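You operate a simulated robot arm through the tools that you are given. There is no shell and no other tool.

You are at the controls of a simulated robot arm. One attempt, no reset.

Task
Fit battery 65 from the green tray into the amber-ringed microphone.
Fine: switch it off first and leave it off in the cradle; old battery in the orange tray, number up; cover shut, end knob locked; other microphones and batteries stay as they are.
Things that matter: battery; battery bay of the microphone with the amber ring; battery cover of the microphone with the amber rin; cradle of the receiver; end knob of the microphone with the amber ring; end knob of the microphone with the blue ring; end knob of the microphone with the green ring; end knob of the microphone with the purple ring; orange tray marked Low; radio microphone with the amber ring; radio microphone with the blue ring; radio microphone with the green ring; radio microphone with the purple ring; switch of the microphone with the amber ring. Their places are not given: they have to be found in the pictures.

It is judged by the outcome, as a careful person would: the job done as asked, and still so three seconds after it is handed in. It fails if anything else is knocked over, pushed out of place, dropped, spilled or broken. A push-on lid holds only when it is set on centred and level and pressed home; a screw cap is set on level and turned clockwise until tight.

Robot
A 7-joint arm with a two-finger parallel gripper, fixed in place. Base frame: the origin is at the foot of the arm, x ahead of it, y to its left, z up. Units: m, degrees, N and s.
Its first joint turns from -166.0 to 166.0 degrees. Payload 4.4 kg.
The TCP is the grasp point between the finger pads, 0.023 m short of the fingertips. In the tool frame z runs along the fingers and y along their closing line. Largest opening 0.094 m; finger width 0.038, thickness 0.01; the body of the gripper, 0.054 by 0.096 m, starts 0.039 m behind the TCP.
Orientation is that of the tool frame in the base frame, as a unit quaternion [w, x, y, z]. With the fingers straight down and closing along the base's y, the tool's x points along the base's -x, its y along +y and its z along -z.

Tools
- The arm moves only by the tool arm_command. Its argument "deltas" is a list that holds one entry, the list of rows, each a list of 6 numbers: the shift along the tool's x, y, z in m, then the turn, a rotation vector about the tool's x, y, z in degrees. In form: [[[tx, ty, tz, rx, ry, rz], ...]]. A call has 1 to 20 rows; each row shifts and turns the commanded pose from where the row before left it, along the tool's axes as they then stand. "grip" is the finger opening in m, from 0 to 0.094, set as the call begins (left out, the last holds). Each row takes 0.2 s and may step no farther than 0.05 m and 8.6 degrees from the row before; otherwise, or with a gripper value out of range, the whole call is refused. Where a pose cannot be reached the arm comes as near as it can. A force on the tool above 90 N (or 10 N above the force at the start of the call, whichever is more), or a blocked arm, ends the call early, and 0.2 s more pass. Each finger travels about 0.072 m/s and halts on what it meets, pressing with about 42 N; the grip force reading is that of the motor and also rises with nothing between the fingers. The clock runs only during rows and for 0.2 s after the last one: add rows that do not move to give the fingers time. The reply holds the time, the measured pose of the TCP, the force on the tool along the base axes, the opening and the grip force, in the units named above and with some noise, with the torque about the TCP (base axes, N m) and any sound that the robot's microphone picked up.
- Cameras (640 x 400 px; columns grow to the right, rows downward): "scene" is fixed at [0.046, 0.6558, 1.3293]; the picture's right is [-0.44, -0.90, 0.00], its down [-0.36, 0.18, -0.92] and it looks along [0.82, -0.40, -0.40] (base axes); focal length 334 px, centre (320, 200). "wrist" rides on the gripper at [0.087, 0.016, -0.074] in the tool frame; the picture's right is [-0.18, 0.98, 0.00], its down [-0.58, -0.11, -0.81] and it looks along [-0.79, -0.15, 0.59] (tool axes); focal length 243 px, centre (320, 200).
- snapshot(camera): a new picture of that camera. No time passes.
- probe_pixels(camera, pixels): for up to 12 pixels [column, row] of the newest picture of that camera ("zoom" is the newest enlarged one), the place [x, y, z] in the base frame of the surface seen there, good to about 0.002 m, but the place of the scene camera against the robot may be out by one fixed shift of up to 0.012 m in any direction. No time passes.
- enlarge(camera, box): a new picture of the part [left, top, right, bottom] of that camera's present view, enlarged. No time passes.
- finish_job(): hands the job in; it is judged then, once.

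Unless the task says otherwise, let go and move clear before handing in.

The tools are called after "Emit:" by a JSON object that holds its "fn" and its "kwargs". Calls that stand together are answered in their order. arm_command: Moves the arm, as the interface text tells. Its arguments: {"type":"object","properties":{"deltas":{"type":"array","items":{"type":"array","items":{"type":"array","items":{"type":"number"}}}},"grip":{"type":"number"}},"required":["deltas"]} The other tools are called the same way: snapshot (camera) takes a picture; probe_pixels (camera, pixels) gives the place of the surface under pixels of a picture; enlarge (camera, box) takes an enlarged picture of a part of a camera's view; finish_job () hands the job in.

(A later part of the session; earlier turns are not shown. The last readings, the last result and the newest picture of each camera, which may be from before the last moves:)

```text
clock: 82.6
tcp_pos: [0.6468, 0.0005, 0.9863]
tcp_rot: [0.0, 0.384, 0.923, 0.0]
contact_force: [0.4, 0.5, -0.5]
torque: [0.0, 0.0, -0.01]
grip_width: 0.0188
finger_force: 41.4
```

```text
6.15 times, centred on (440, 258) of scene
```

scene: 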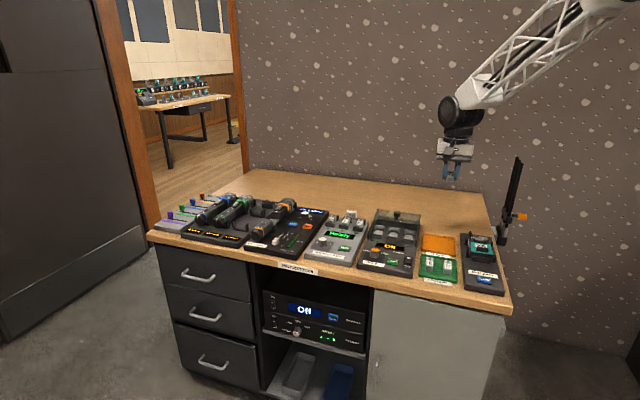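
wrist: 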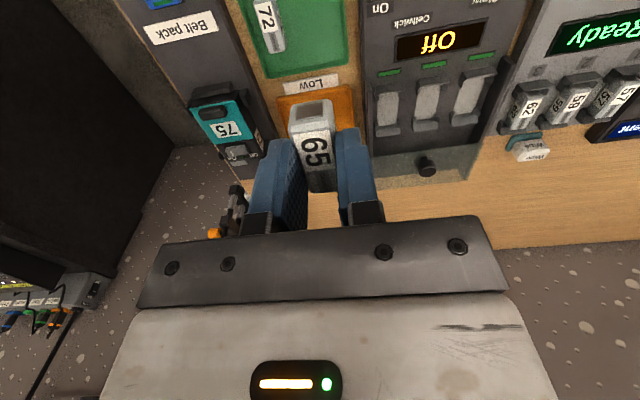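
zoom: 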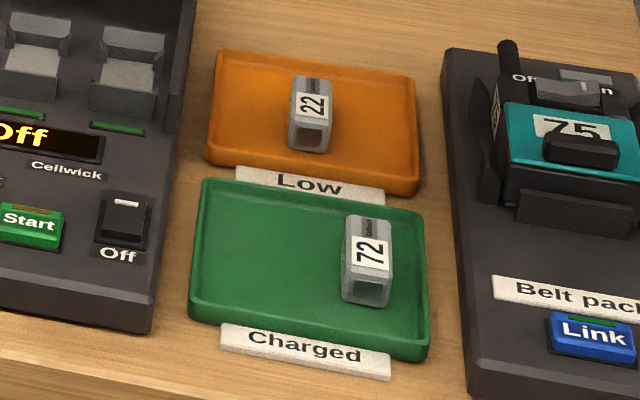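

Battery 65 is held, battery 72 and 22 undisturbed. I'll measure the battery's pose in the grip.

Emit:
{"fn": "enlarge", "kwargs": {"camera": "wrist", "box": [280, 90, 370, 200]}}

Emit:
{"fn": "probe_pixels", "kwargs": {"camera": "zoom", "pixels": [[270, 165], [270, 130], [285, 185], [300, 250], [315, 330], [320, 395], [235, 200], [340, 200], [225, 130], [350, 130], [265, 60]]}}

```text
3.64 times, centred on (325, 145) of wrist
```

zoom: 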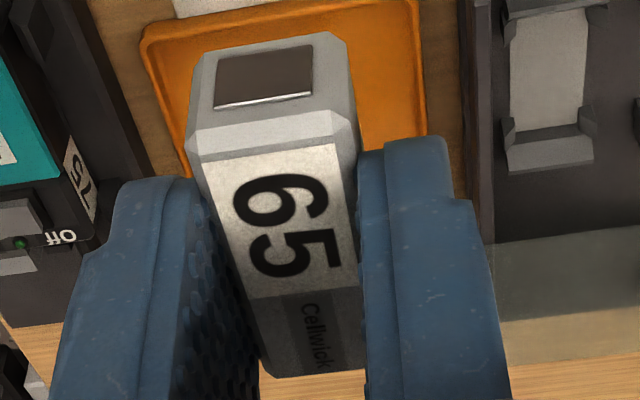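

```text
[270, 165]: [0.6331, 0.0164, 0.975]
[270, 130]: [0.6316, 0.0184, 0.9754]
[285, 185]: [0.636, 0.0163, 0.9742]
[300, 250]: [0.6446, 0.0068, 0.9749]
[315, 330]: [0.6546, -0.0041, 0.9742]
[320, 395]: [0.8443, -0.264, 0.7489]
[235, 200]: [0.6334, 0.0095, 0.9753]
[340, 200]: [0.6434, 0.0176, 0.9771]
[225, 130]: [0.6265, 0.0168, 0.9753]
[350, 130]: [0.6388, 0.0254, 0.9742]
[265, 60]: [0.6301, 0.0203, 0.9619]
```

Battery 65 sits level in the grip, its top 11 mm below the TCP. I'll carry it high back to above the bay.

Emit:
{"fn": "arm_command", "kwargs": {"deltas": [[[-0.001, 0.0115, -0.01, 0, 0, 0], [-0.0036, 0.04, 0, 0, 0, 0], [-0.0036, 0.04, 0, 0, 0, 0], [-0.0036, 0.04, 0, 0, 0, 0], [-0.0036, 0.04, 0, 0, 0, 0], [-0.0036, 0.04, 0, 0, 0, 0], [-0.0036, 0.04, 0, 0, 0, 0], [-0.0036, 0.04, 0, 0, 0, 0], [-0.0036, 0.04, 0, 0, 0, 0], [-0.0036, 0.04, 0, 0, 0, 0], [-0.0036, 0.04, 0, 0, 0, 0], [-0.0036, 0.04, 0, 0, 0, 0], [-0.0036, 0.04, 0, 0, 0, 0], [-0.0027, 0.03, 0, 0, 0, 0], [0, 0.01, 0, 0, 0, 0], [0, 0, 0, 0, 0, 0]]]}}

Emit:
{"fn": "snapshot", "kwargs": {"camera": "wrist"}}

Emit:
{"fn": "enlarge", "kwargs": {"camera": "scene", "box": [250, 185, 310, 245]}}

```text
clock: 86.0
tcp_pos: [1.0563, 0.3454, 0.996]
tcp_rot: [0.0, 0.383, 0.924, 0.001]
contact_force: [-0.2, 0.7, -0.9]
torque: [0.02, 0.01, 0.01]
grip_width: 0.0187
finger_force: 42.1
```

```text
taken
```

wrist: 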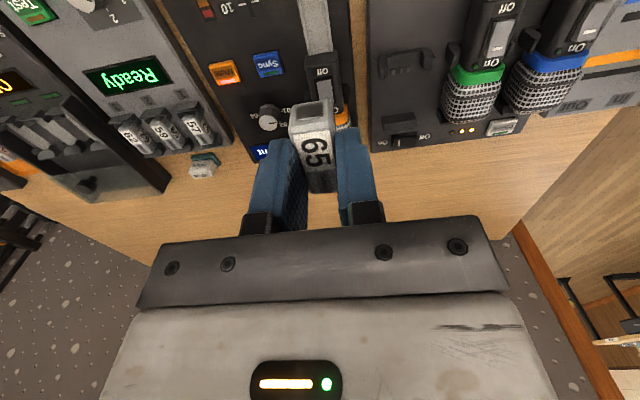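

```text
6.67 times, centred on (280, 215) of scene
```

zoom: 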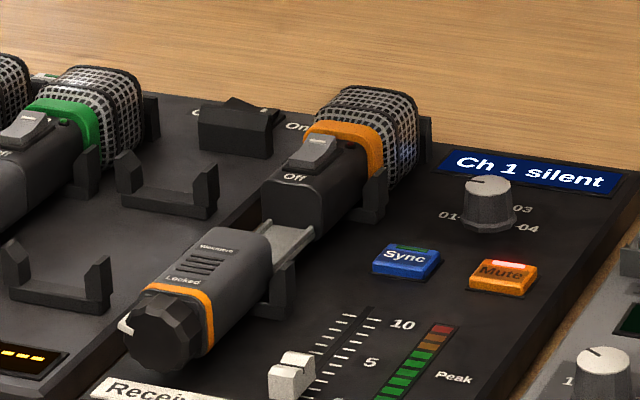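

Above the bay. I'll lower to z≈0.865 (battery bottom ≈0.834, clear of the mic) and compare the battery with the bay.

Emit:
{"fn": "arm_command", "kwargs": {"deltas": [[[0, 0, 0.03, 0, 0, 0], [0, 0, 0.04, 0, 0, 0], [0, 0, 0.035, 0, 0, 0], [0, 0, 0.02, 0, 0, 0], [0, 0, 0.005, 0, 0, 0], [0, 0, 0, 0, 0, 0]]]}}

Emit:
{"fn": "snapshot", "kwargs": {"camera": "wrist"}}

Emit:
{"fn": "enlarge", "kwargs": {"camera": "wrist", "box": [270, 50, 370, 200]}}

Emit:
{"fn": "enlarge", "kwargs": {"camera": "scene", "box": [265, 200, 300, 235]}}

```text
clock: 87.4
tcp_pos: [1.0569, 0.3451, 0.8658]
tcp_rot: [-0.001, 0.383, 0.924, 0.0]
contact_force: [-0.3, 0.1, 0.1]
torque: [0.02, 0.01, 0.01]
grip_width: 0.019
finger_force: 42.0
```

```text
taken
```

wrist: 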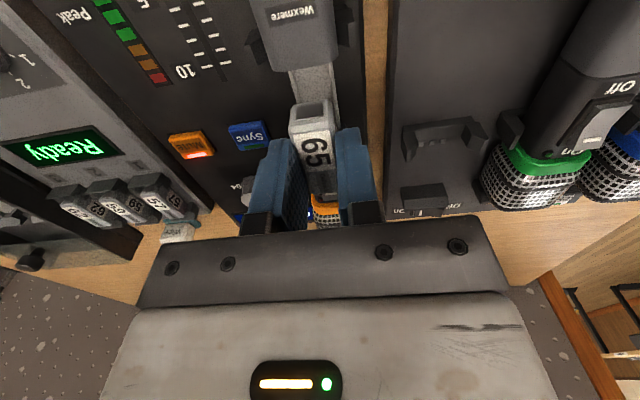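

```text
2.67 times, centred on (320, 125) of wrist
```

zoom: 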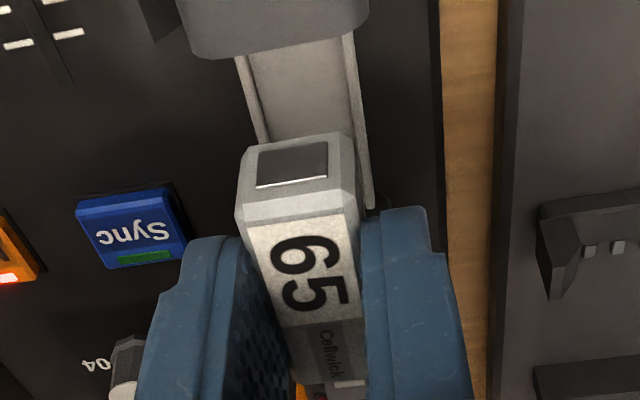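

```text
11.43 times, centred on (282, 218) of scene
```

zoom: 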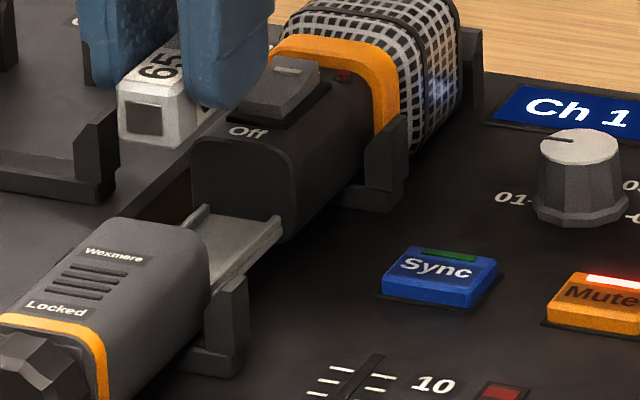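

I'll probe the bay rails and the battery's edges in this same wrist picture to get their relative offset.

Emit:
{"fn": "probe_pixels", "kwargs": {"camera": "wrist", "pixels": [[294, 84], [332, 84], [312, 84], [312, 76], [333, 99], [297, 95], [295, 118], [327, 115], [310, 119], [312, 140], [317, 160], [329, 165]]}}

Emit:
{"fn": "probe_pixels", "kwargs": {"camera": "zoom", "pixels": [[145, 118], [160, 85], [118, 85], [190, 140], [205, 215], [240, 240], [280, 222], [215, 255], [175, 235], [250, 190]]}}

```text
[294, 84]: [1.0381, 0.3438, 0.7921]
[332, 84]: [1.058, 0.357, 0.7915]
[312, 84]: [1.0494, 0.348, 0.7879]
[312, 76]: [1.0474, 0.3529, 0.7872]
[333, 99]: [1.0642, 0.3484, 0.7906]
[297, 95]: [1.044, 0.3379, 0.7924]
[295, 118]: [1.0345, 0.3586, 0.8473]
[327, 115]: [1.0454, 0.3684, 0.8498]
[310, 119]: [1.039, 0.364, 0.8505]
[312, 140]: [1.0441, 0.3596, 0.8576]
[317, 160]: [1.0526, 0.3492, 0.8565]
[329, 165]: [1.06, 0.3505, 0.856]
```

```text
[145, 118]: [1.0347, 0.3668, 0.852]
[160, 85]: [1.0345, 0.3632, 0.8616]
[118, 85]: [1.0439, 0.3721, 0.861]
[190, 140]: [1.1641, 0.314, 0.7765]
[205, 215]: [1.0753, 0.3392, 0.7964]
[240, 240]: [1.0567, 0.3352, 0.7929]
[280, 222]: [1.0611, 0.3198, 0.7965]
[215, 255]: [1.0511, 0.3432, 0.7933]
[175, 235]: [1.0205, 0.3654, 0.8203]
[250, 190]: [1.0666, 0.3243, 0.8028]
```

The battery centre is at x+y≈1.4035 versus the bay's ≈1.398, so I'll shift 3.8 mm sideways; axially it fits (front face 0.676, sleeve edge ≈0.670). Then lower to just above the rails.

Emit:
{"fn": "arm_command", "kwargs": {"deltas": [[[0, -0.0038, 0, 0, 0, 0], [0, 0, 0.01, 0, 0, 0], [0, 0, 0.01, 0, 0, 0], [0, 0, 0, 0, 0, 0]]]}}

Emit:
{"fn": "snapshot", "kwargs": {"camera": "wrist"}}

Emit:
{"fn": "enlarge", "kwargs": {"camera": "wrist", "box": [270, 50, 370, 200]}}

Emit:
{"fn": "enlarge", "kwargs": {"camera": "scene", "box": [265, 200, 300, 235]}}

```text
clock: 88.4
tcp_pos: [1.053, 0.3413, 0.8442]
tcp_rot: [0.0, 0.383, 0.924, 0.0]
contact_force: [0.0, -0.3, 0.0]
torque: [0.01, 0.0, 0.0]
grip_width: 0.0189
finger_force: 41.9
```

```text
taken
```

wrist: 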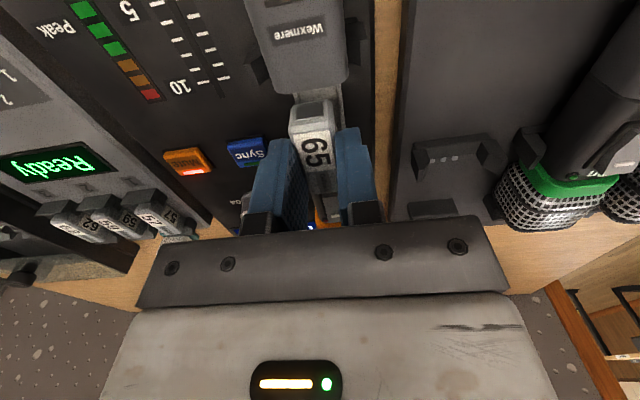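

```text
2.67 times, centred on (320, 125) of wrist
```

zoom: 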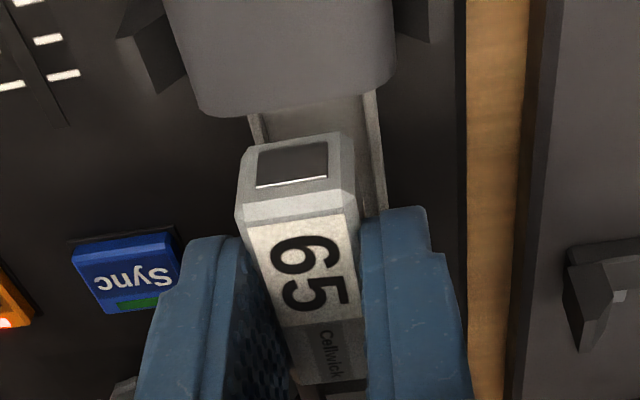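

```text
11.43 times, centred on (282, 218) of scene
```

zoom: 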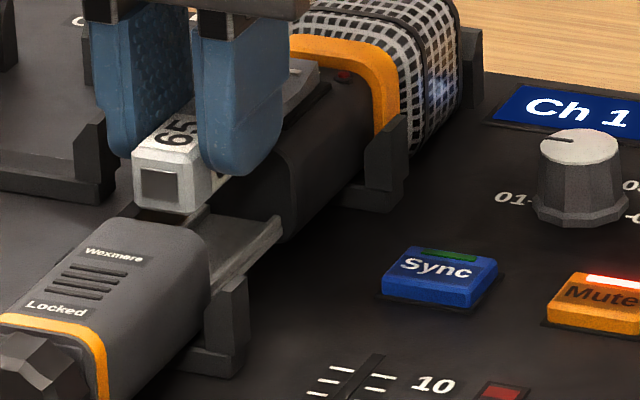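

Checking the lateral fit again with probes from this nearer view.

Emit:
{"fn": "enlarge", "kwargs": {"camera": "wrist", "box": [280, 75, 350, 145]}}

Emit:
{"fn": "probe_pixels", "kwargs": {"camera": "zoom", "pixels": [[110, 90], [130, 90], [345, 70], [362, 100], [372, 140], [98, 200], [270, 190], [180, 190], [180, 110], [300, 110], [190, 270], [200, 60]]}}

```text
5.71 times, centred on (315, 110) of wrist
```

zoom: 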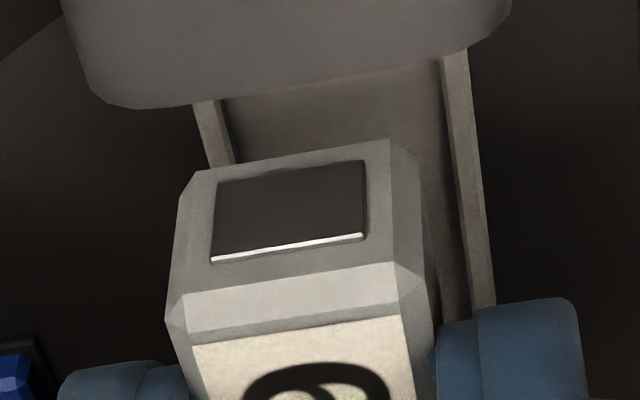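

```text
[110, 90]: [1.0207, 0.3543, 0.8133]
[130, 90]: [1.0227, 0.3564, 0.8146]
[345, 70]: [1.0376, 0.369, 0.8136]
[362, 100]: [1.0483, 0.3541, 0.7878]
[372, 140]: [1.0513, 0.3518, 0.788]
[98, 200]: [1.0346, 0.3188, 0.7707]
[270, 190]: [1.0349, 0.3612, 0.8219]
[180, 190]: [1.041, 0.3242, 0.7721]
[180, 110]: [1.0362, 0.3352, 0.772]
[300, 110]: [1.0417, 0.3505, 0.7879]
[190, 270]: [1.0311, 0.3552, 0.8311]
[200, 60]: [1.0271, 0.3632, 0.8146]
```

Probing rails and battery face more precisely.

Emit:
{"fn": "probe_pixels", "kwargs": {"camera": "zoom", "pixels": [[208, 115], [215, 140], [222, 158], [456, 80], [462, 130], [470, 180], [480, 240], [200, 185], [380, 160], [185, 290], [390, 270], [285, 290]]}}

```text
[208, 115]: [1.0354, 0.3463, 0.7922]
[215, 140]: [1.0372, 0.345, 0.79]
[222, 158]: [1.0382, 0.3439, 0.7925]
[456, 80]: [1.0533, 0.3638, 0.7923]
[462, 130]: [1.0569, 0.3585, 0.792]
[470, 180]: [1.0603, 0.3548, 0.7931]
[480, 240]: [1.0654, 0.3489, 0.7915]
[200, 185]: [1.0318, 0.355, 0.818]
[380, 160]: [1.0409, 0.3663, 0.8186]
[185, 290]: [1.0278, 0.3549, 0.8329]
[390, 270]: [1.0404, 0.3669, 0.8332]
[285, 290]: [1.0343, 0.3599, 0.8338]
```

Rails are centred on x+y≈1.3986 and the battery on ≈1.3957, so I'll shift back 2 mm and lower toward the bay in fine steps.

Emit:
{"fn": "arm_command", "kwargs": {"deltas": [[[0, 0.0021, 0, 0, 0, 0], [0, 0, 0.008, 0, 0, 0], [0, 0, 0.008, 0, 0, 0], [0, 0, 0.004, 0, 0, 0], [0, 0, 0, 0, 0, 0]]]}}

Emit:
{"fn": "snapshot", "kwargs": {"camera": "wrist"}}

Emit:
{"fn": "enlarge", "kwargs": {"camera": "wrist", "box": [280, 75, 370, 145]}}

Emit:
{"fn": "enlarge", "kwargs": {"camera": "scene", "box": [265, 200, 300, 235]}}

```text
clock: 89.6
tcp_pos: [1.0545, 0.3446, 0.825]
tcp_rot: [0.001, 0.383, 0.924, -0.001]
contact_force: [0.1, 0.2, 0.3]
torque: [-0.01, 0.03, -0.01]
grip_width: 0.0191
finger_force: 41.9
```

```text
taken
```

wrist: 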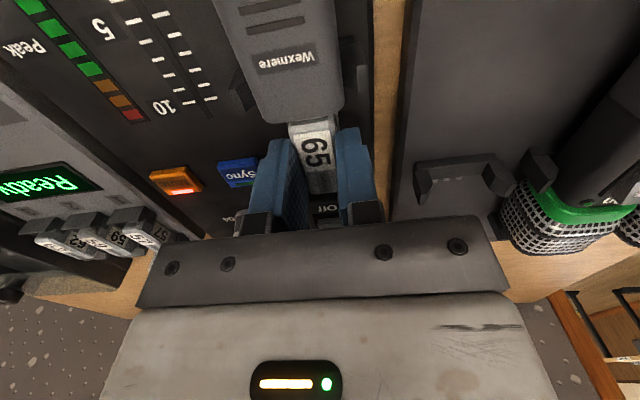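

```text
5.71 times, centred on (325, 110) of wrist
```

zoom: 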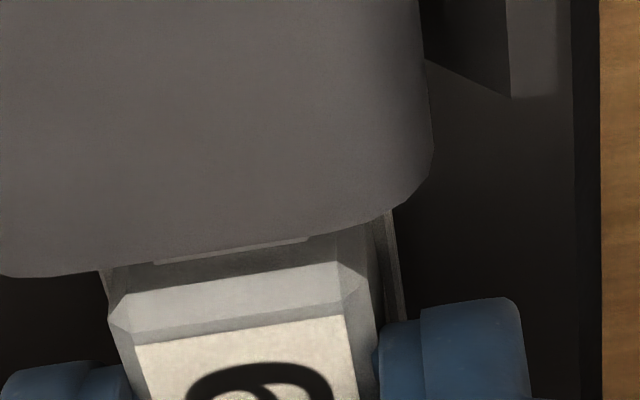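

```text
11.43 times, centred on (282, 218) of scene
```

zoom: 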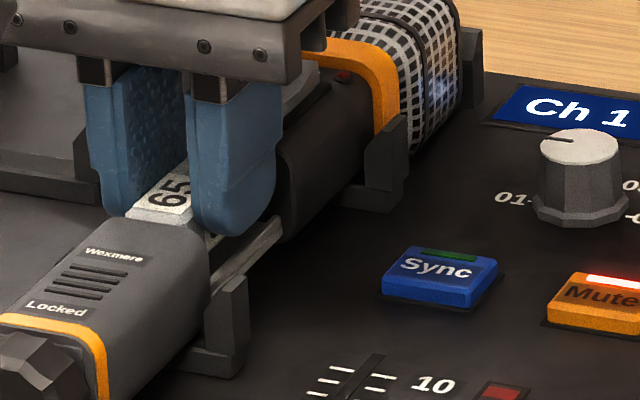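

The battery is at the bay's mouth, clear of the sleeve edge. Lowering 1 mm at a time with force watch.

Emit:
{"fn": "arm_command", "kwargs": {"deltas": [[[0, 0, 0.001, 0, 0, 0], [0, 0, 0.001, 0, 0, 0], [0, 0, 0.001, 0, 0, 0], [0, 0, 0.001, 0, 0, 0], [0, 0, 0, 0, 0, 0]]]}}

Emit:
{"fn": "arm_command", "kwargs": {"deltas": [[[0, 0, 0.001, 0, 0, 0], [0, 0, 0.001, 0, 0, 0], [0, 0, 0, 0, 0, 0]]]}}

Emit:
{"fn": "enlarge", "kwargs": {"camera": "scene", "box": [265, 200, 300, 235]}}

```text
clock: 90.8
tcp_pos: [1.0545, 0.3448, 0.8216]
tcp_rot: [0.001, 0.383, 0.924, 0.001]
contact_force: [-0.4, 2.4, 9.1]
torque: [0.08, -0.13, -0.01]
grip_width: 0.0188
finger_force: 41.8
```

```text
clock: 91.6
tcp_pos: [1.0551, 0.3442, 0.8214]
tcp_rot: [0.001, 0.383, 0.924, 0.001]
contact_force: [4.0, 0.2, 28.6]
torque: [0.27, -0.37, 0.01]
grip_width: 0.0186
finger_force: 42.2
```

```text
11.43 times, centred on (282, 218) of scene
```

zoom: 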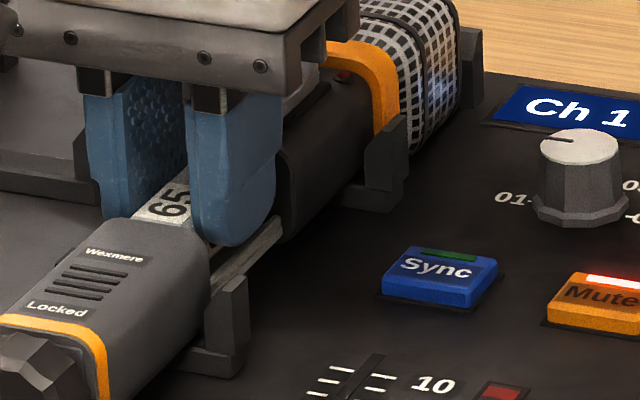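

Contact at TCP z≈0.8215 with the load centred ~13 mm to the +p side: the battery sits on that side's rail. I'll lift 2 mm, shift 1 mm the other way and lower again.

Emit:
{"fn": "arm_command", "kwargs": {"deltas": [[[0, 0, -0.003, 0, 0, 0], [0, -0.001, 0, 0, 0, 0], [0, 0, 0.001, 0, 0, 0], [0, 0, 0.001, 0, 0, 0], [0, 0, 0, 0, 0, 0]]]}}

Emit:
{"fn": "snapshot", "kwargs": {"camera": "wrist"}}

Emit:
{"fn": "enlarge", "kwargs": {"camera": "wrist", "box": [280, 95, 380, 195]}}

```text
clock: 92.8
tcp_pos: [1.0542, 0.3432, 0.8191]
tcp_rot: [0.0, 0.383, 0.924, 0.001]
contact_force: [-1.5, -1.1, -1.5]
torque: [-0.03, 0.09, -0.06]
grip_width: 0.0187
finger_force: 41.4
```

```text
taken
```

wrist: 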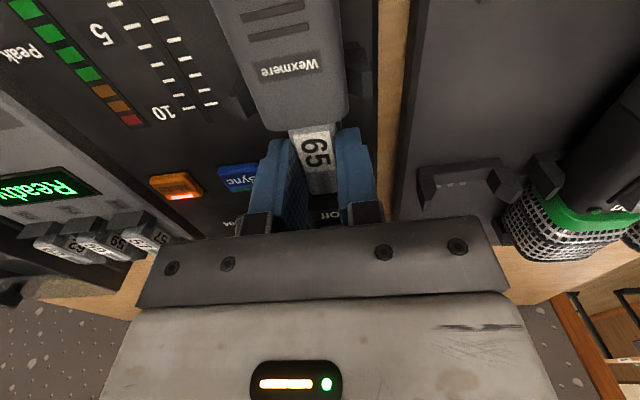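

```text
4.00 times, centred on (330, 145) of wrist
```

zoom: 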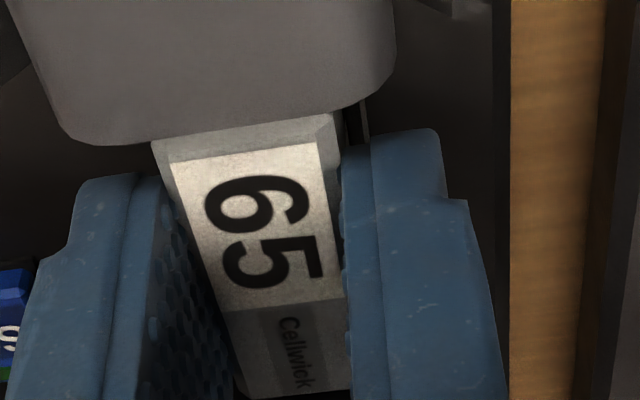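

No contact now at z=0.8191 (below the former contact height), so it has entered between the rails. Lowering further.

Emit:
{"fn": "arm_command", "kwargs": {"deltas": [[[0, 0, 0.001, 0, 0, 0], [0, 0, 0.001, 0, 0, 0], [0, 0, 0, 0, 0, 0]]]}}

Emit:
{"fn": "arm_command", "kwargs": {"deltas": [[[0, 0, 0.001, 0, 0, 0], [0, 0, 0, 0, 0, 0]]]}}

Emit:
{"fn": "enlarge", "kwargs": {"camera": "scene", "box": [265, 200, 300, 235]}}

```text
clock: 93.6
tcp_pos: [1.0538, 0.3434, 0.8181]
tcp_rot: [0.001, 0.383, 0.924, -0.001]
contact_force: [-8.0, -8.9, 2.5]
torque: [-0.29, 0.23, 0.02]
grip_width: 0.0186
finger_force: 41.6
```

```text
clock: 94.2
tcp_pos: [1.0543, 0.3434, 0.8184]
tcp_rot: [0.001, 0.382, 0.924, 0.001]
contact_force: [-6.1, -9.5, 11.9]
torque: [-0.27, 0.14, 0.0]
grip_width: 0.0188
finger_force: 41.9
```

```text
11.43 times, centred on (282, 218) of scene
```

zoom: 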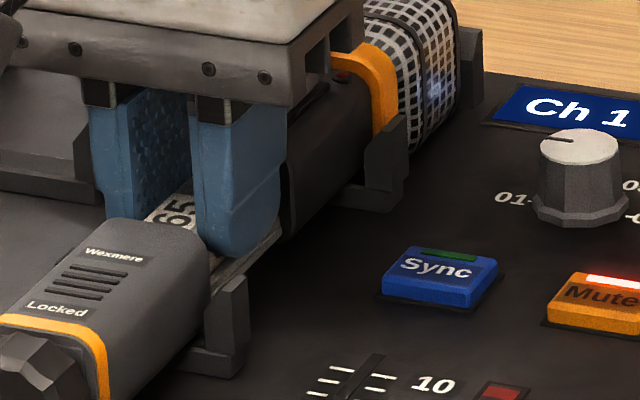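

The battery now touches the bay floor (12 N up) with a ~11 N side load. I'll ease 1 mm sideways, then open.

Emit:
{"fn": "arm_command", "kwargs": {"deltas": [[[0, -0.001, -0.0005, 0, 0, 0], [0, 0, 0, 0, 0, 0]]]}}

Emit:
{"fn": "arm_command", "kwargs": {"deltas": [[[0, 0, 0, 0, 0, 0], [0, 0, 0, 0, 0, 0]]], "grip": 0.036}}

Emit:
{"fn": "snapshot", "kwargs": {"camera": "wrist"}}

Emit:
{"fn": "enlarge", "kwargs": {"camera": "wrist", "box": [280, 95, 380, 195]}}

```text
clock: 94.8
tcp_pos: [1.054, 0.3436, 0.8186]
tcp_rot: [0.001, 0.383, 0.924, 0.001]
contact_force: [-0.2, 2.8, 9.0]
torque: [0.04, -0.09, -0.01]
grip_width: 0.0189
finger_force: 42.2
```

```text
clock: 95.4
tcp_pos: [1.0536, 0.3428, 0.817]
tcp_rot: [-0.001, 0.383, 0.924, 0.0]
contact_force: [0.8, 0.1, 0.5]
torque: [0.01, -0.01, -0.02]
grip_width: 0.0362
finger_force: 0.2
```

```text
taken
```

wrist: 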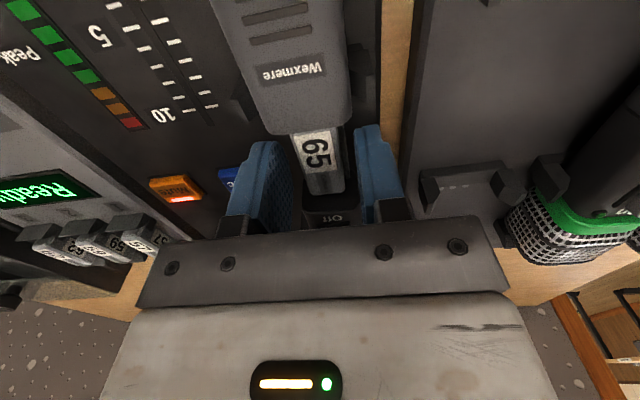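

```text
4.00 times, centred on (330, 145) of wrist
```

zoom: 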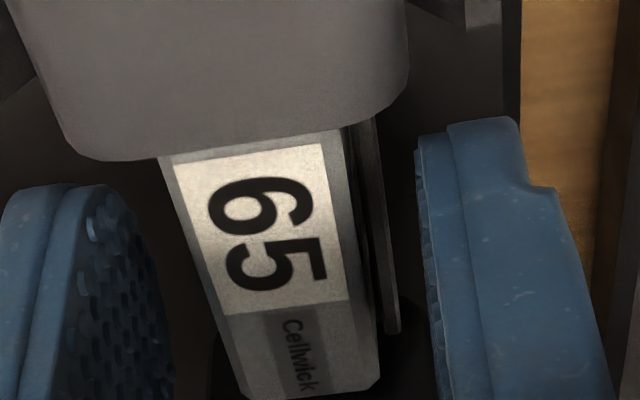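

Battery 65 has been released in the bay. Raising the hand to inspect its seating.

Emit:
{"fn": "arm_command", "kwargs": {"deltas": [[[0, 0, -0.01, 0, 0, 0], [0, 0, -0.03, 0, 0, 0], [0.01, 0, -0.04, 0, 0, 0], [0.02, 0, -0.01, 0, 0, 0], [0, 0, 0, 0, 0, 0]]]}}

Emit:
{"fn": "snapshot", "kwargs": {"camera": "wrist"}}

Emit:
{"fn": "enlarge", "kwargs": {"camera": "wrist", "box": [290, 70, 380, 170]}}

Emit:
{"fn": "enlarge", "kwargs": {"camera": "scene", "box": [265, 200, 300, 235]}}

```text
clock: 96.6
tcp_pos: [1.033, 0.3628, 0.9078]
tcp_rot: [0.0, 0.383, 0.924, 0.0]
contact_force: [0.8, -1.0, -0.8]
torque: [0.02, 0.04, 0.02]
grip_width: 0.0359
finger_force: 0.2
```

```text
taken
```

wrist: 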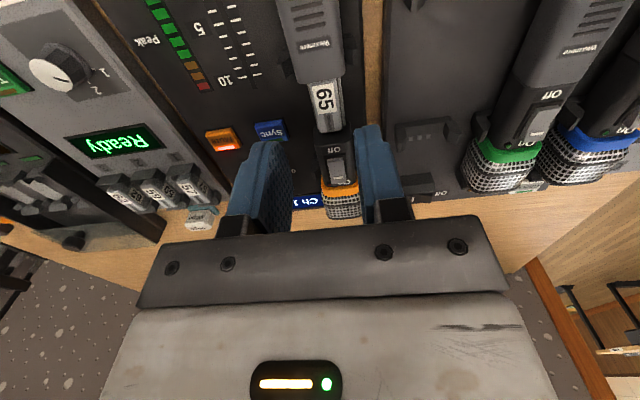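

```text
4.00 times, centred on (335, 120) of wrist
```

zoom: 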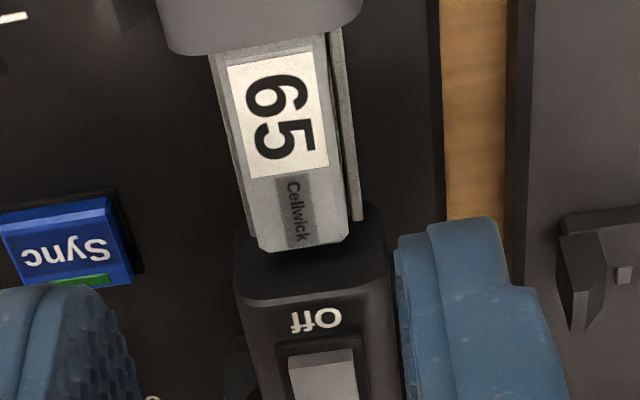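

```text
11.43 times, centred on (282, 218) of scene
```

zoom: 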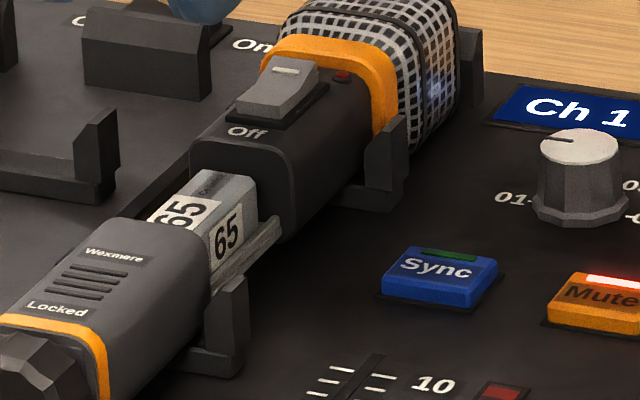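

It looks seated as battery 22 was. I'll check its top height and level by probing.

Emit:
{"fn": "enlarge", "kwargs": {"camera": "wrist", "box": [305, 75, 355, 140]}}

Emit:
{"fn": "probe_pixels", "kwargs": {"camera": "zoom", "pixels": [[245, 120], [320, 110], [265, 200], [340, 190], [290, 290], [360, 280], [300, 160], [325, 300], [235, 60], [385, 180], [230, 250], [340, 350]]}}

```text
6.15 times, centred on (330, 108) of wrist
```

zoom: 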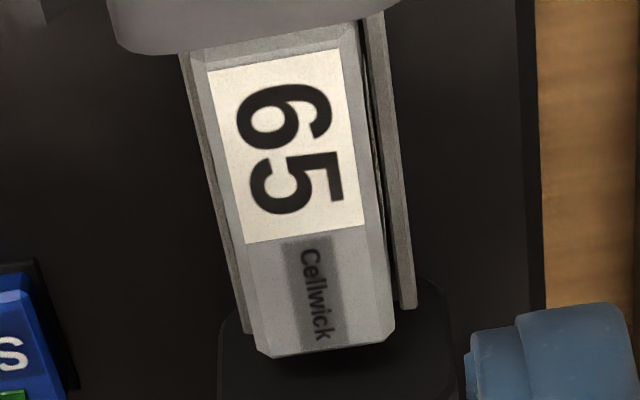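

```text
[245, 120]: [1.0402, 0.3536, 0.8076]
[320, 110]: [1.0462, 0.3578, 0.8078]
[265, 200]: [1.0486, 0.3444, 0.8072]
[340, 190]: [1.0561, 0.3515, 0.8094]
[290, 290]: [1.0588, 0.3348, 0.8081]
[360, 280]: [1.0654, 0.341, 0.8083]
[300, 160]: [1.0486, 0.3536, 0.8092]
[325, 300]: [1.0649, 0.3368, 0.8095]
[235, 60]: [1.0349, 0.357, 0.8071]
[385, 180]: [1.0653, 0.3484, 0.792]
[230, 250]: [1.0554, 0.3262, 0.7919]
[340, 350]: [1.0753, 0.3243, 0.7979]
```

Battery 65 is level at z≈0.808, exactly like the old one. Now I'll go to the knob end to push the sleeve shut.

Emit:
{"fn": "arm_command", "kwargs": {"deltas": [[[0.04, 0, 0, 0, 0, 0], [0.04, 0, 0, 0, 0, 0], [0.0326, 0, 0, 0, 0, 0], [0, 0, 0.03, 0, 0, 0], [0, 0, 0.03, 0, 0, 0], [0, 0, 0, 0, 0, 0]]], "grip": 0.056}}

Emit:
{"fn": "snapshot", "kwargs": {"camera": "wrist"}}

Emit:
{"fn": "enlarge", "kwargs": {"camera": "wrist", "box": [270, 50, 390, 200]}}

Emit:
{"fn": "probe_pixels", "kwargs": {"camera": "zoom", "pixels": [[300, 100], [310, 150], [310, 180], [265, 150], [355, 150], [320, 200], [325, 240], [330, 300]]}}

```text
clock: 98.0
tcp_pos: [0.9519, 0.4424, 0.8464]
tcp_rot: [0.0, 0.383, 0.924, -0.001]
contact_force: [-0.5, 0.2, -0.6]
torque: [-0.02, 0.05, 0.02]
grip_width: 0.0559
finger_force: 0.1
```

```text
taken
```

wrist: 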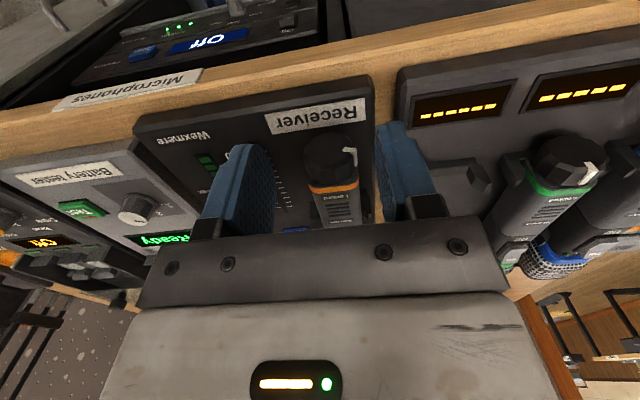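

```text
2.67 times, centred on (330, 125) of wrist
```

zoom: 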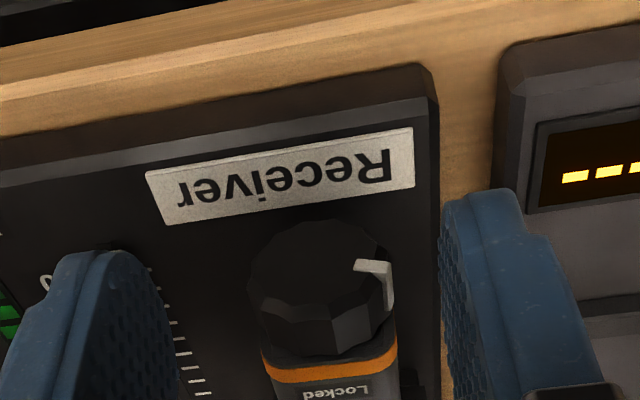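

```text
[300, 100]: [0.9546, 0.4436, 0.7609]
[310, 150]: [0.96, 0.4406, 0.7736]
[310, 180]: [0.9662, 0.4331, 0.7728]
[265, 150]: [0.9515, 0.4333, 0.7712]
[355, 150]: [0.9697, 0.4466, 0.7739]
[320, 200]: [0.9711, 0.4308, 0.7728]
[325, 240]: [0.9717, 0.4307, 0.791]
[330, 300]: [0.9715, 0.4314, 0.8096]
```

Knob front face is at x−y≈0.541, centred on x+y≈1.401. I'll move onto it and grip.

Emit:
{"fn": "arm_command", "kwargs": {"deltas": [[[-0.0113, 0.004, 0.01, 0, 0, 0], [0, 0, 0.015, 0, 0, 0], [0, 0, 0.015, 0, 0, 0], [0, 0, 0, 0, 0, 0]]]}}

Emit:
{"fn": "arm_command", "kwargs": {"deltas": [[[0, 0, 0, 0, 0, 0], [0, 0, 0, 0, 0, 0], [0, 0, 0, 0, 0, 0]]], "grip": 0.02}}

Emit:
{"fn": "snapshot", "kwargs": {"camera": "wrist"}}

Emit:
{"fn": "enlarge", "kwargs": {"camera": "scene", "box": [250, 195, 310, 245]}}

```text
clock: 99.0
tcp_pos: [0.9622, 0.4375, 0.8092]
tcp_rot: [0.0, 0.383, 0.924, 0.0]
contact_force: [0.8, -0.1, -0.5]
torque: [0.02, 0.02, 0.04]
grip_width: 0.0561
finger_force: 0.0
```

```text
clock: 99.8
tcp_pos: [0.9625, 0.4383, 0.8083]
tcp_rot: [0.0, 0.383, 0.924, -0.001]
contact_force: [-26.2, -19.1, 3.0]
torque: [-0.27, 0.16, -0.79]
grip_width: 0.0348
finger_force: 41.9
```

```text
taken
```

wrist: 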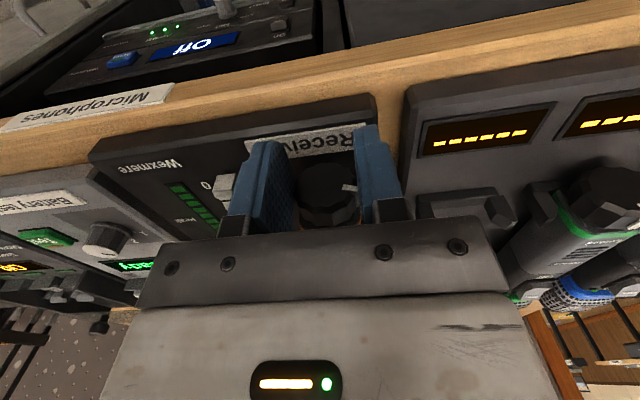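

```text
8.00 times, centred on (280, 220) of scene
```

zoom: 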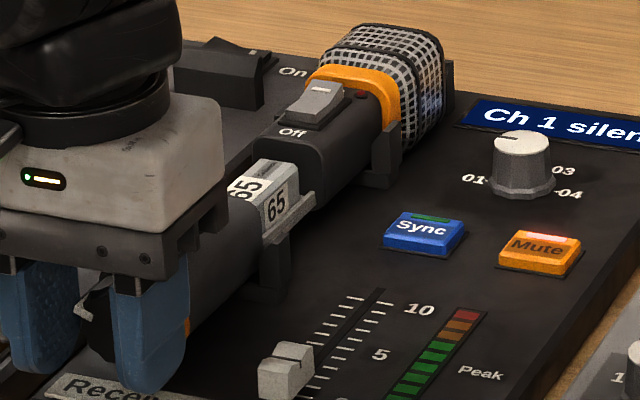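

There is a 32 N side load toward −p; I'll shift 2.5 mm that way to relieve it.

Emit:
{"fn": "arm_command", "kwargs": {"deltas": [[[0, -0.0015, 0, 0, 0, 0], [0, -0.001, 0, 0, 0, 0], [0, 0, 0, 0, 0, 0]]]}}

```text
clock: 100.6
tcp_pos: [0.9613, 0.4376, 0.8095]
tcp_rot: [0.001, 0.383, 0.924, 0.0]
contact_force: [0.0, 0.1, 0.2]
torque: [0.49, 0.44, 0.02]
grip_width: 0.0352
finger_force: 42.6
```

Side load is gone. Pushing the sleeve headward 30 mm first.

Emit:
{"fn": "arm_command", "kwargs": {"deltas": [[[-0.003, 0, 0, 0, 0, 0], [-0.003, 0, 0, 0, 0, 0], [-0.003, 0, 0, 0, 0, 0], [-0.003, 0, 0, 0, 0, 0], [-0.003, 0, 0, 0, 0, 0], [0, 0, 0, 0, 0, 0]]]}}

Emit:
{"fn": "enlarge", "kwargs": {"camera": "scene", "box": [250, 195, 310, 245]}}

```text
clock: 102.0
tcp_pos: [0.9729, 0.425, 0.8095]
tcp_rot: [0.0, 0.382, 0.924, 0.0]
contact_force: [-0.5, 0.9, 1.5]
torque: [-0.29, -0.26, -0.02]
grip_width: 0.0349
finger_force: 42.5
```

```text
8.00 times, centred on (280, 220) of scene
```

zoom: 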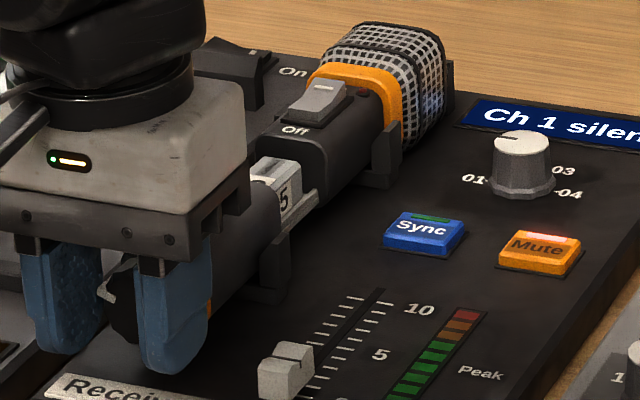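

The sleeve slides over the battery freely with no load. Continuing.

Emit:
{"fn": "arm_command", "kwargs": {"deltas": [[[-0.004, 0, 0, 0, 0, 0], [-0.004, 0, 0, 0, 0, 0], [-0.004, 0, 0, 0, 0, 0], [-0.004, 0, 0, 0, 0, 0], [-0.004, 0, 0, 0, 0, 0], [0, 0, 0, 0, 0, 0]]]}}

Emit:
{"fn": "enlarge", "kwargs": {"camera": "scene", "box": [250, 195, 310, 245]}}

```text
clock: 103.4
tcp_pos: [0.9867, 0.412, 0.8088]
tcp_rot: [0.0, 0.383, 0.924, 0.0]
contact_force: [-12.6, -6.9, 2.4]
torque: [-0.28, -0.06, -0.45]
grip_width: 0.0343
finger_force: 41.7
```

```text
8.00 times, centred on (280, 220) of scene
```

zoom: 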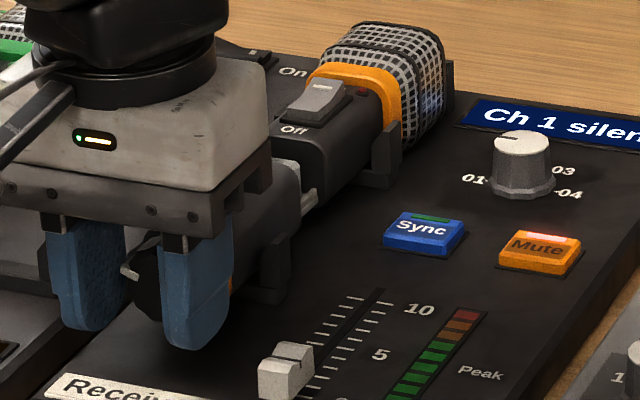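

About 14 N side load appeared; I'll correct 1 mm and push on.

Emit:
{"fn": "arm_command", "kwargs": {"deltas": [[[0, -0.001, 0, 0, 0, 0], [-0.003, 0, 0, 0, 0, 0], [-0.003, 0, 0, 0, 0, 0], [-0.003, 0, 0, 0, 0, 0], [-0.003, 0, 0, 0, 0, 0], [0, 0, 0, 0, 0, 0]]]}}

Emit:
{"fn": "enlarge", "kwargs": {"camera": "scene", "box": [250, 195, 310, 245]}}

Emit:
{"fn": "snapshot", "kwargs": {"camera": "wrist"}}

```text
clock: 104.8
tcp_pos: [0.9934, 0.4037, 0.808]
tcp_rot: [0.0, 0.382, 0.924, 0.001]
contact_force: [0.0, 1.5, 1.6]
torque: [0.01, -0.17, 0.07]
grip_width: 0.0348
finger_force: 42.3
```

```text
8.00 times, centred on (280, 220) of scene
```

zoom: 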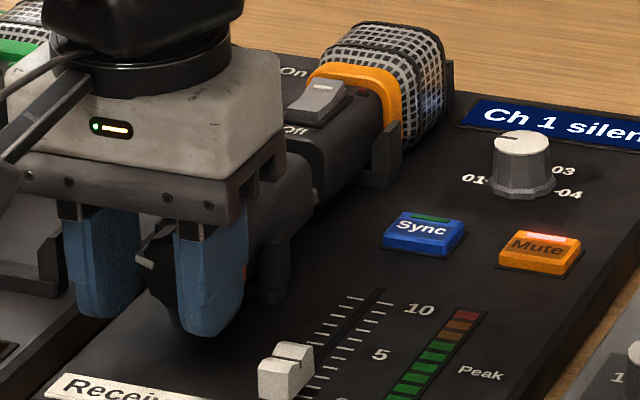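

```text
taken
```

wrist: 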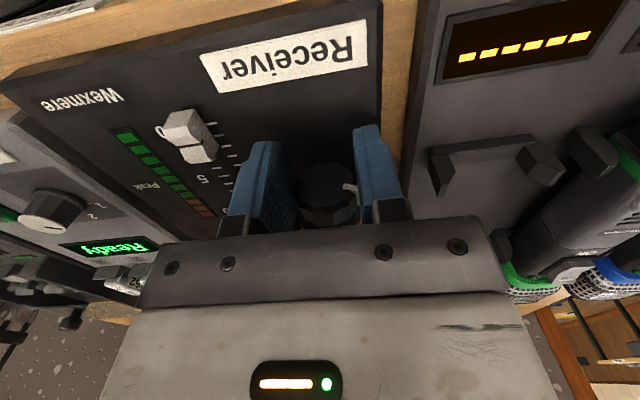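

Only a small gap remains. Pushing the rest in fine steps until resistance.

Emit:
{"fn": "arm_command", "kwargs": {"deltas": [[[-0.0015, 0, 0, 0, 0, 0], [-0.0015, 0, 0, 0, 0, 0], [-0.0015, 0, 0, 0, 0, 0], [-0.0015, 0, 0, 0, 0, 0], [0, 0, 0, 0, 0, 0]]]}}

Emit:
{"fn": "enlarge", "kwargs": {"camera": "scene", "box": [260, 195, 310, 240]}}

```text
clock: 106.0
tcp_pos: [0.9977, 0.3988, 0.809]
tcp_rot: [0.0, 0.382, 0.924, 0.0]
contact_force: [-1.2, 1.8, 5.6]
torque: [-0.08, -0.31, -0.05]
grip_width: 0.0348
finger_force: 42.4
```

```text
8.89 times, centred on (285, 218) of scene
```

zoom: 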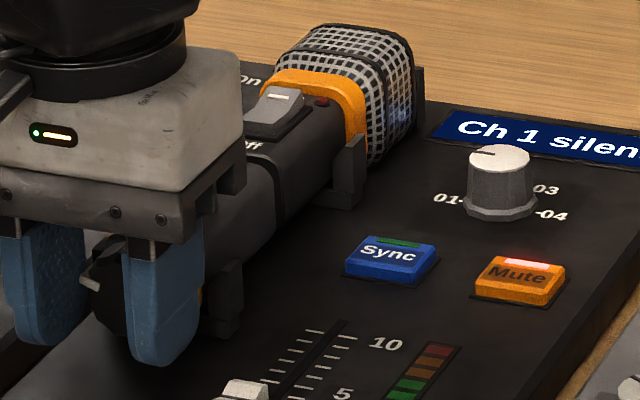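

Emit:
{"fn": "arm_command", "kwargs": {"deltas": [[[-0.001, 0, 0, 0, 0, 0], [-0.001, 0, 0, 0, 0, 0], [0, 0, 0, 0, 0, 0]]]}}

Emit:
{"fn": "arm_command", "kwargs": {"deltas": [[[-0.001, 0, 0, 0, 0, 0], [-0.001, 0, 0, 0, 0, 0], [0, 0, 0, 0, 0, 0]]]}}

Emit:
{"fn": "enlarge", "kwargs": {"camera": "scene", "box": [260, 195, 310, 240]}}

```text
clock: 106.8
tcp_pos: [0.9988, 0.3964, 0.8081]
tcp_rot: [0.0, 0.383, 0.924, 0.0]
contact_force: [-1.1, 1.6, 7.6]
torque: [0.09, -0.22, 0.01]
grip_width: 0.0349
finger_force: 41.9
```

```text
clock: 107.6
tcp_pos: [0.9997, 0.3954, 0.8084]
tcp_rot: [-0.001, 0.383, 0.924, 0.001]
contact_force: [-2.1, 2.7, 9.5]
torque: [0.07, -0.27, -0.05]
grip_width: 0.0348
finger_force: 41.7
```

```text
8.89 times, centred on (285, 218) of scene
```

zoom: 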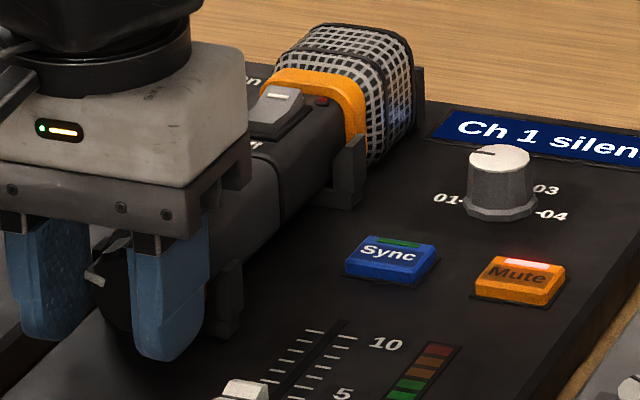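

The seam line looks nearly closed with only ~3 N axial resistance; pushing a bit more until it is firmly home.

Emit:
{"fn": "arm_command", "kwargs": {"deltas": [[[-0.001, 0, 0, 0, 0, 0], [-0.001, 0, 0, 0, 0, 0], [0, 0, 0, 0, 0, 0]]]}}

Emit:
{"fn": "arm_command", "kwargs": {"deltas": [[[-0.001, 0, 0, 0, 0, 0], [-0.001, 0, 0, 0, 0, 0], [0, 0, 0, 0, 0, 0]]]}}

Emit:
{"fn": "enlarge", "kwargs": {"camera": "scene", "box": [260, 195, 310, 240]}}

```text
clock: 108.4
tcp_pos: [1.0023, 0.3939, 0.8088]
tcp_rot: [0.001, 0.383, 0.924, 0.0]
contact_force: [-2.5, 2.0, 9.4]
torque: [0.04, -0.21, -0.07]
grip_width: 0.0349
finger_force: 42.4
```

```text
clock: 109.2
tcp_pos: [1.003, 0.3933, 0.8075]
tcp_rot: [0.0, 0.383, 0.924, -0.001]
contact_force: [-8.8, 6.2, 6.8]
torque: [0.1, -0.09, -0.08]
grip_width: 0.0349
finger_force: 42.2
```

```text
8.89 times, centred on (285, 218) of scene
```

zoom: 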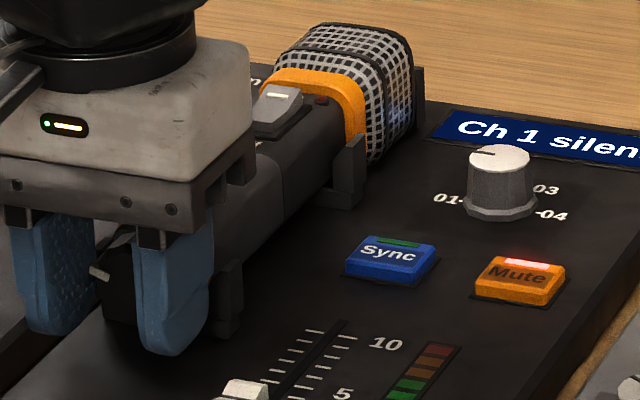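

Axial resistance is now ~11 N. One more 2 mm push to confirm the hard stop.

Emit:
{"fn": "arm_command", "kwargs": {"deltas": [[[-0.001, 0, 0, 0, 0, 0], [-0.001, 0, 0, 0, 0, 0], [0, 0, 0, 0, 0, 0]]]}}

Emit:
{"fn": "enlarge", "kwargs": {"camera": "scene", "box": [260, 195, 310, 240]}}

```text
clock: 110.0
tcp_pos: [1.0051, 0.3925, 0.8078]
tcp_rot: [0.0, 0.383, 0.924, 0.0]
contact_force: [-29.0, 16.4, 13.3]
torque: [0.18, 0.01, -0.28]
grip_width: 0.0347
finger_force: 42.2
```

```text
8.89 times, centred on (285, 218) of scene
```

zoom: 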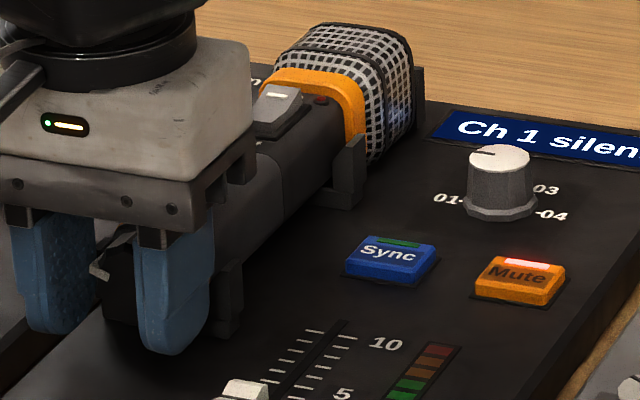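

Resistance rose to ~33 N: a hard stop. I'll release and lift to inspect the seam.

Emit:
{"fn": "arm_command", "kwargs": {"deltas": [[[0.0015, 0, 0, 0, 0, 0], [0, 0, 0, 0, 0, 0]]]}}

Emit:
{"fn": "arm_command", "kwargs": {"deltas": [[[0, 0, 0, 0, 0, 0], [0, 0, 0, 0, 0, 0], [0, 0, -0.03, 0, 0, 0], [0, 0, -0.04, 0, 0, 0], [0, 0, -0.03, 0, 0, 0], [0, 0, 0, 0, 0, 0]]], "grip": 0.055}}

Emit:
{"fn": "snapshot", "kwargs": {"camera": "wrist"}}

Emit:
{"fn": "enlarge", "kwargs": {"camera": "wrist", "box": [270, 50, 390, 210]}}

Emit:
{"fn": "enlarge", "kwargs": {"camera": "scene", "box": [260, 200, 305, 240]}}

```text
clock: 110.6
tcp_pos: [1.0034, 0.3923, 0.8084]
tcp_rot: [0.001, 0.383, 0.924, -0.001]
contact_force: [-5.8, 7.7, 4.8]
torque: [0.07, -0.22, 0.17]
grip_width: 0.0348
finger_force: 42.3
```

```text
clock: 112.0
tcp_pos: [1.0051, 0.3932, 0.9071]
tcp_rot: [0.0, 0.383, 0.924, 0.0]
contact_force: [0.0, -0.7, 0.3]
torque: [-0.01, 0.01, 0.01]
grip_width: 0.0553
finger_force: 0.1
```

```text
taken
```

wrist: 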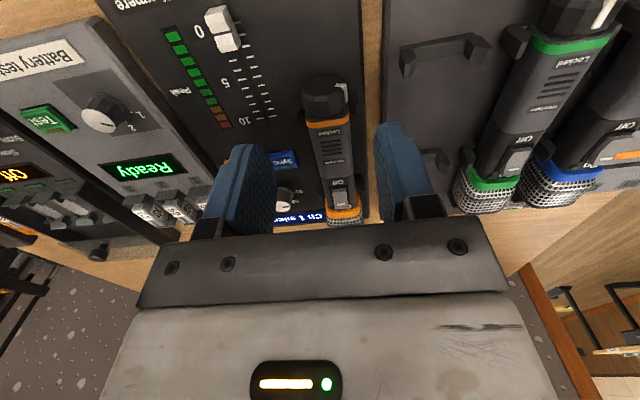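

```text
2.50 times, centred on (330, 130) of wrist
```

zoom: 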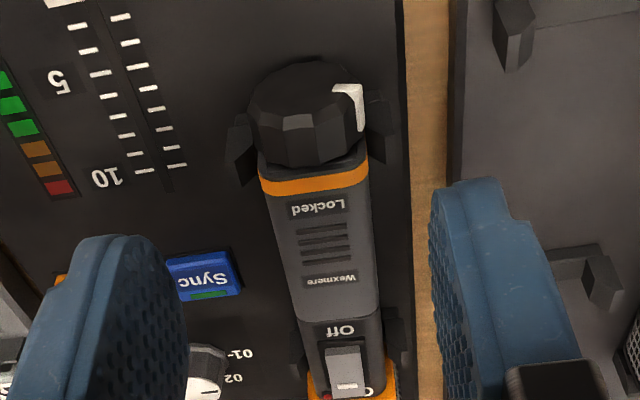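

```text
10.00 times, centred on (282, 220) of scene
```

zoom: 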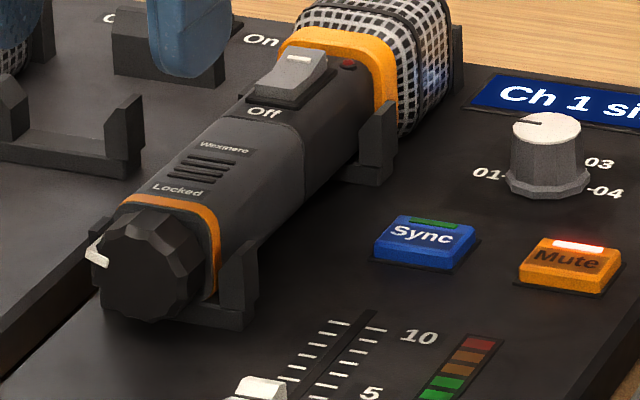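

The seam looks closed. Zooming in on it to be sure.

Emit:
{"fn": "enlarge", "kwargs": {"camera": "wrist", "box": [310, 155, 360, 190]}}

Emit:
{"fn": "enlarge", "kwargs": {"camera": "scene", "box": [275, 203, 295, 220]}}

Emit:
{"fn": "probe_pixels", "kwargs": {"camera": "wrist", "pixels": [[320, 86], [324, 108], [325, 120], [333, 148], [338, 172], [305, 90], [340, 85], [328, 100]]}}

```text
11.43 times, centred on (335, 172) of wrist
```

zoom: 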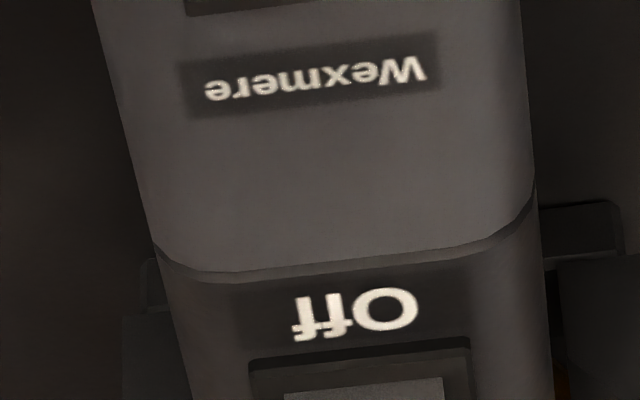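

```text
16.00 times, centred on (285, 212) of scene
```

zoom: 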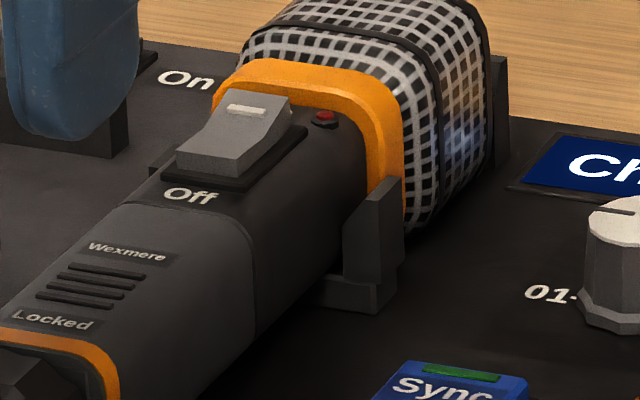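

```text
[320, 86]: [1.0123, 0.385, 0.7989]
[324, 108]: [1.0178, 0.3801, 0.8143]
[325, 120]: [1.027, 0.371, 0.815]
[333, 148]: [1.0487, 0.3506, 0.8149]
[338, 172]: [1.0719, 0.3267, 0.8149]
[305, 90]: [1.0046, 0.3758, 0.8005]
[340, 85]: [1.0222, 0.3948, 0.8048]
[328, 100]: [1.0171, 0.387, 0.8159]
```

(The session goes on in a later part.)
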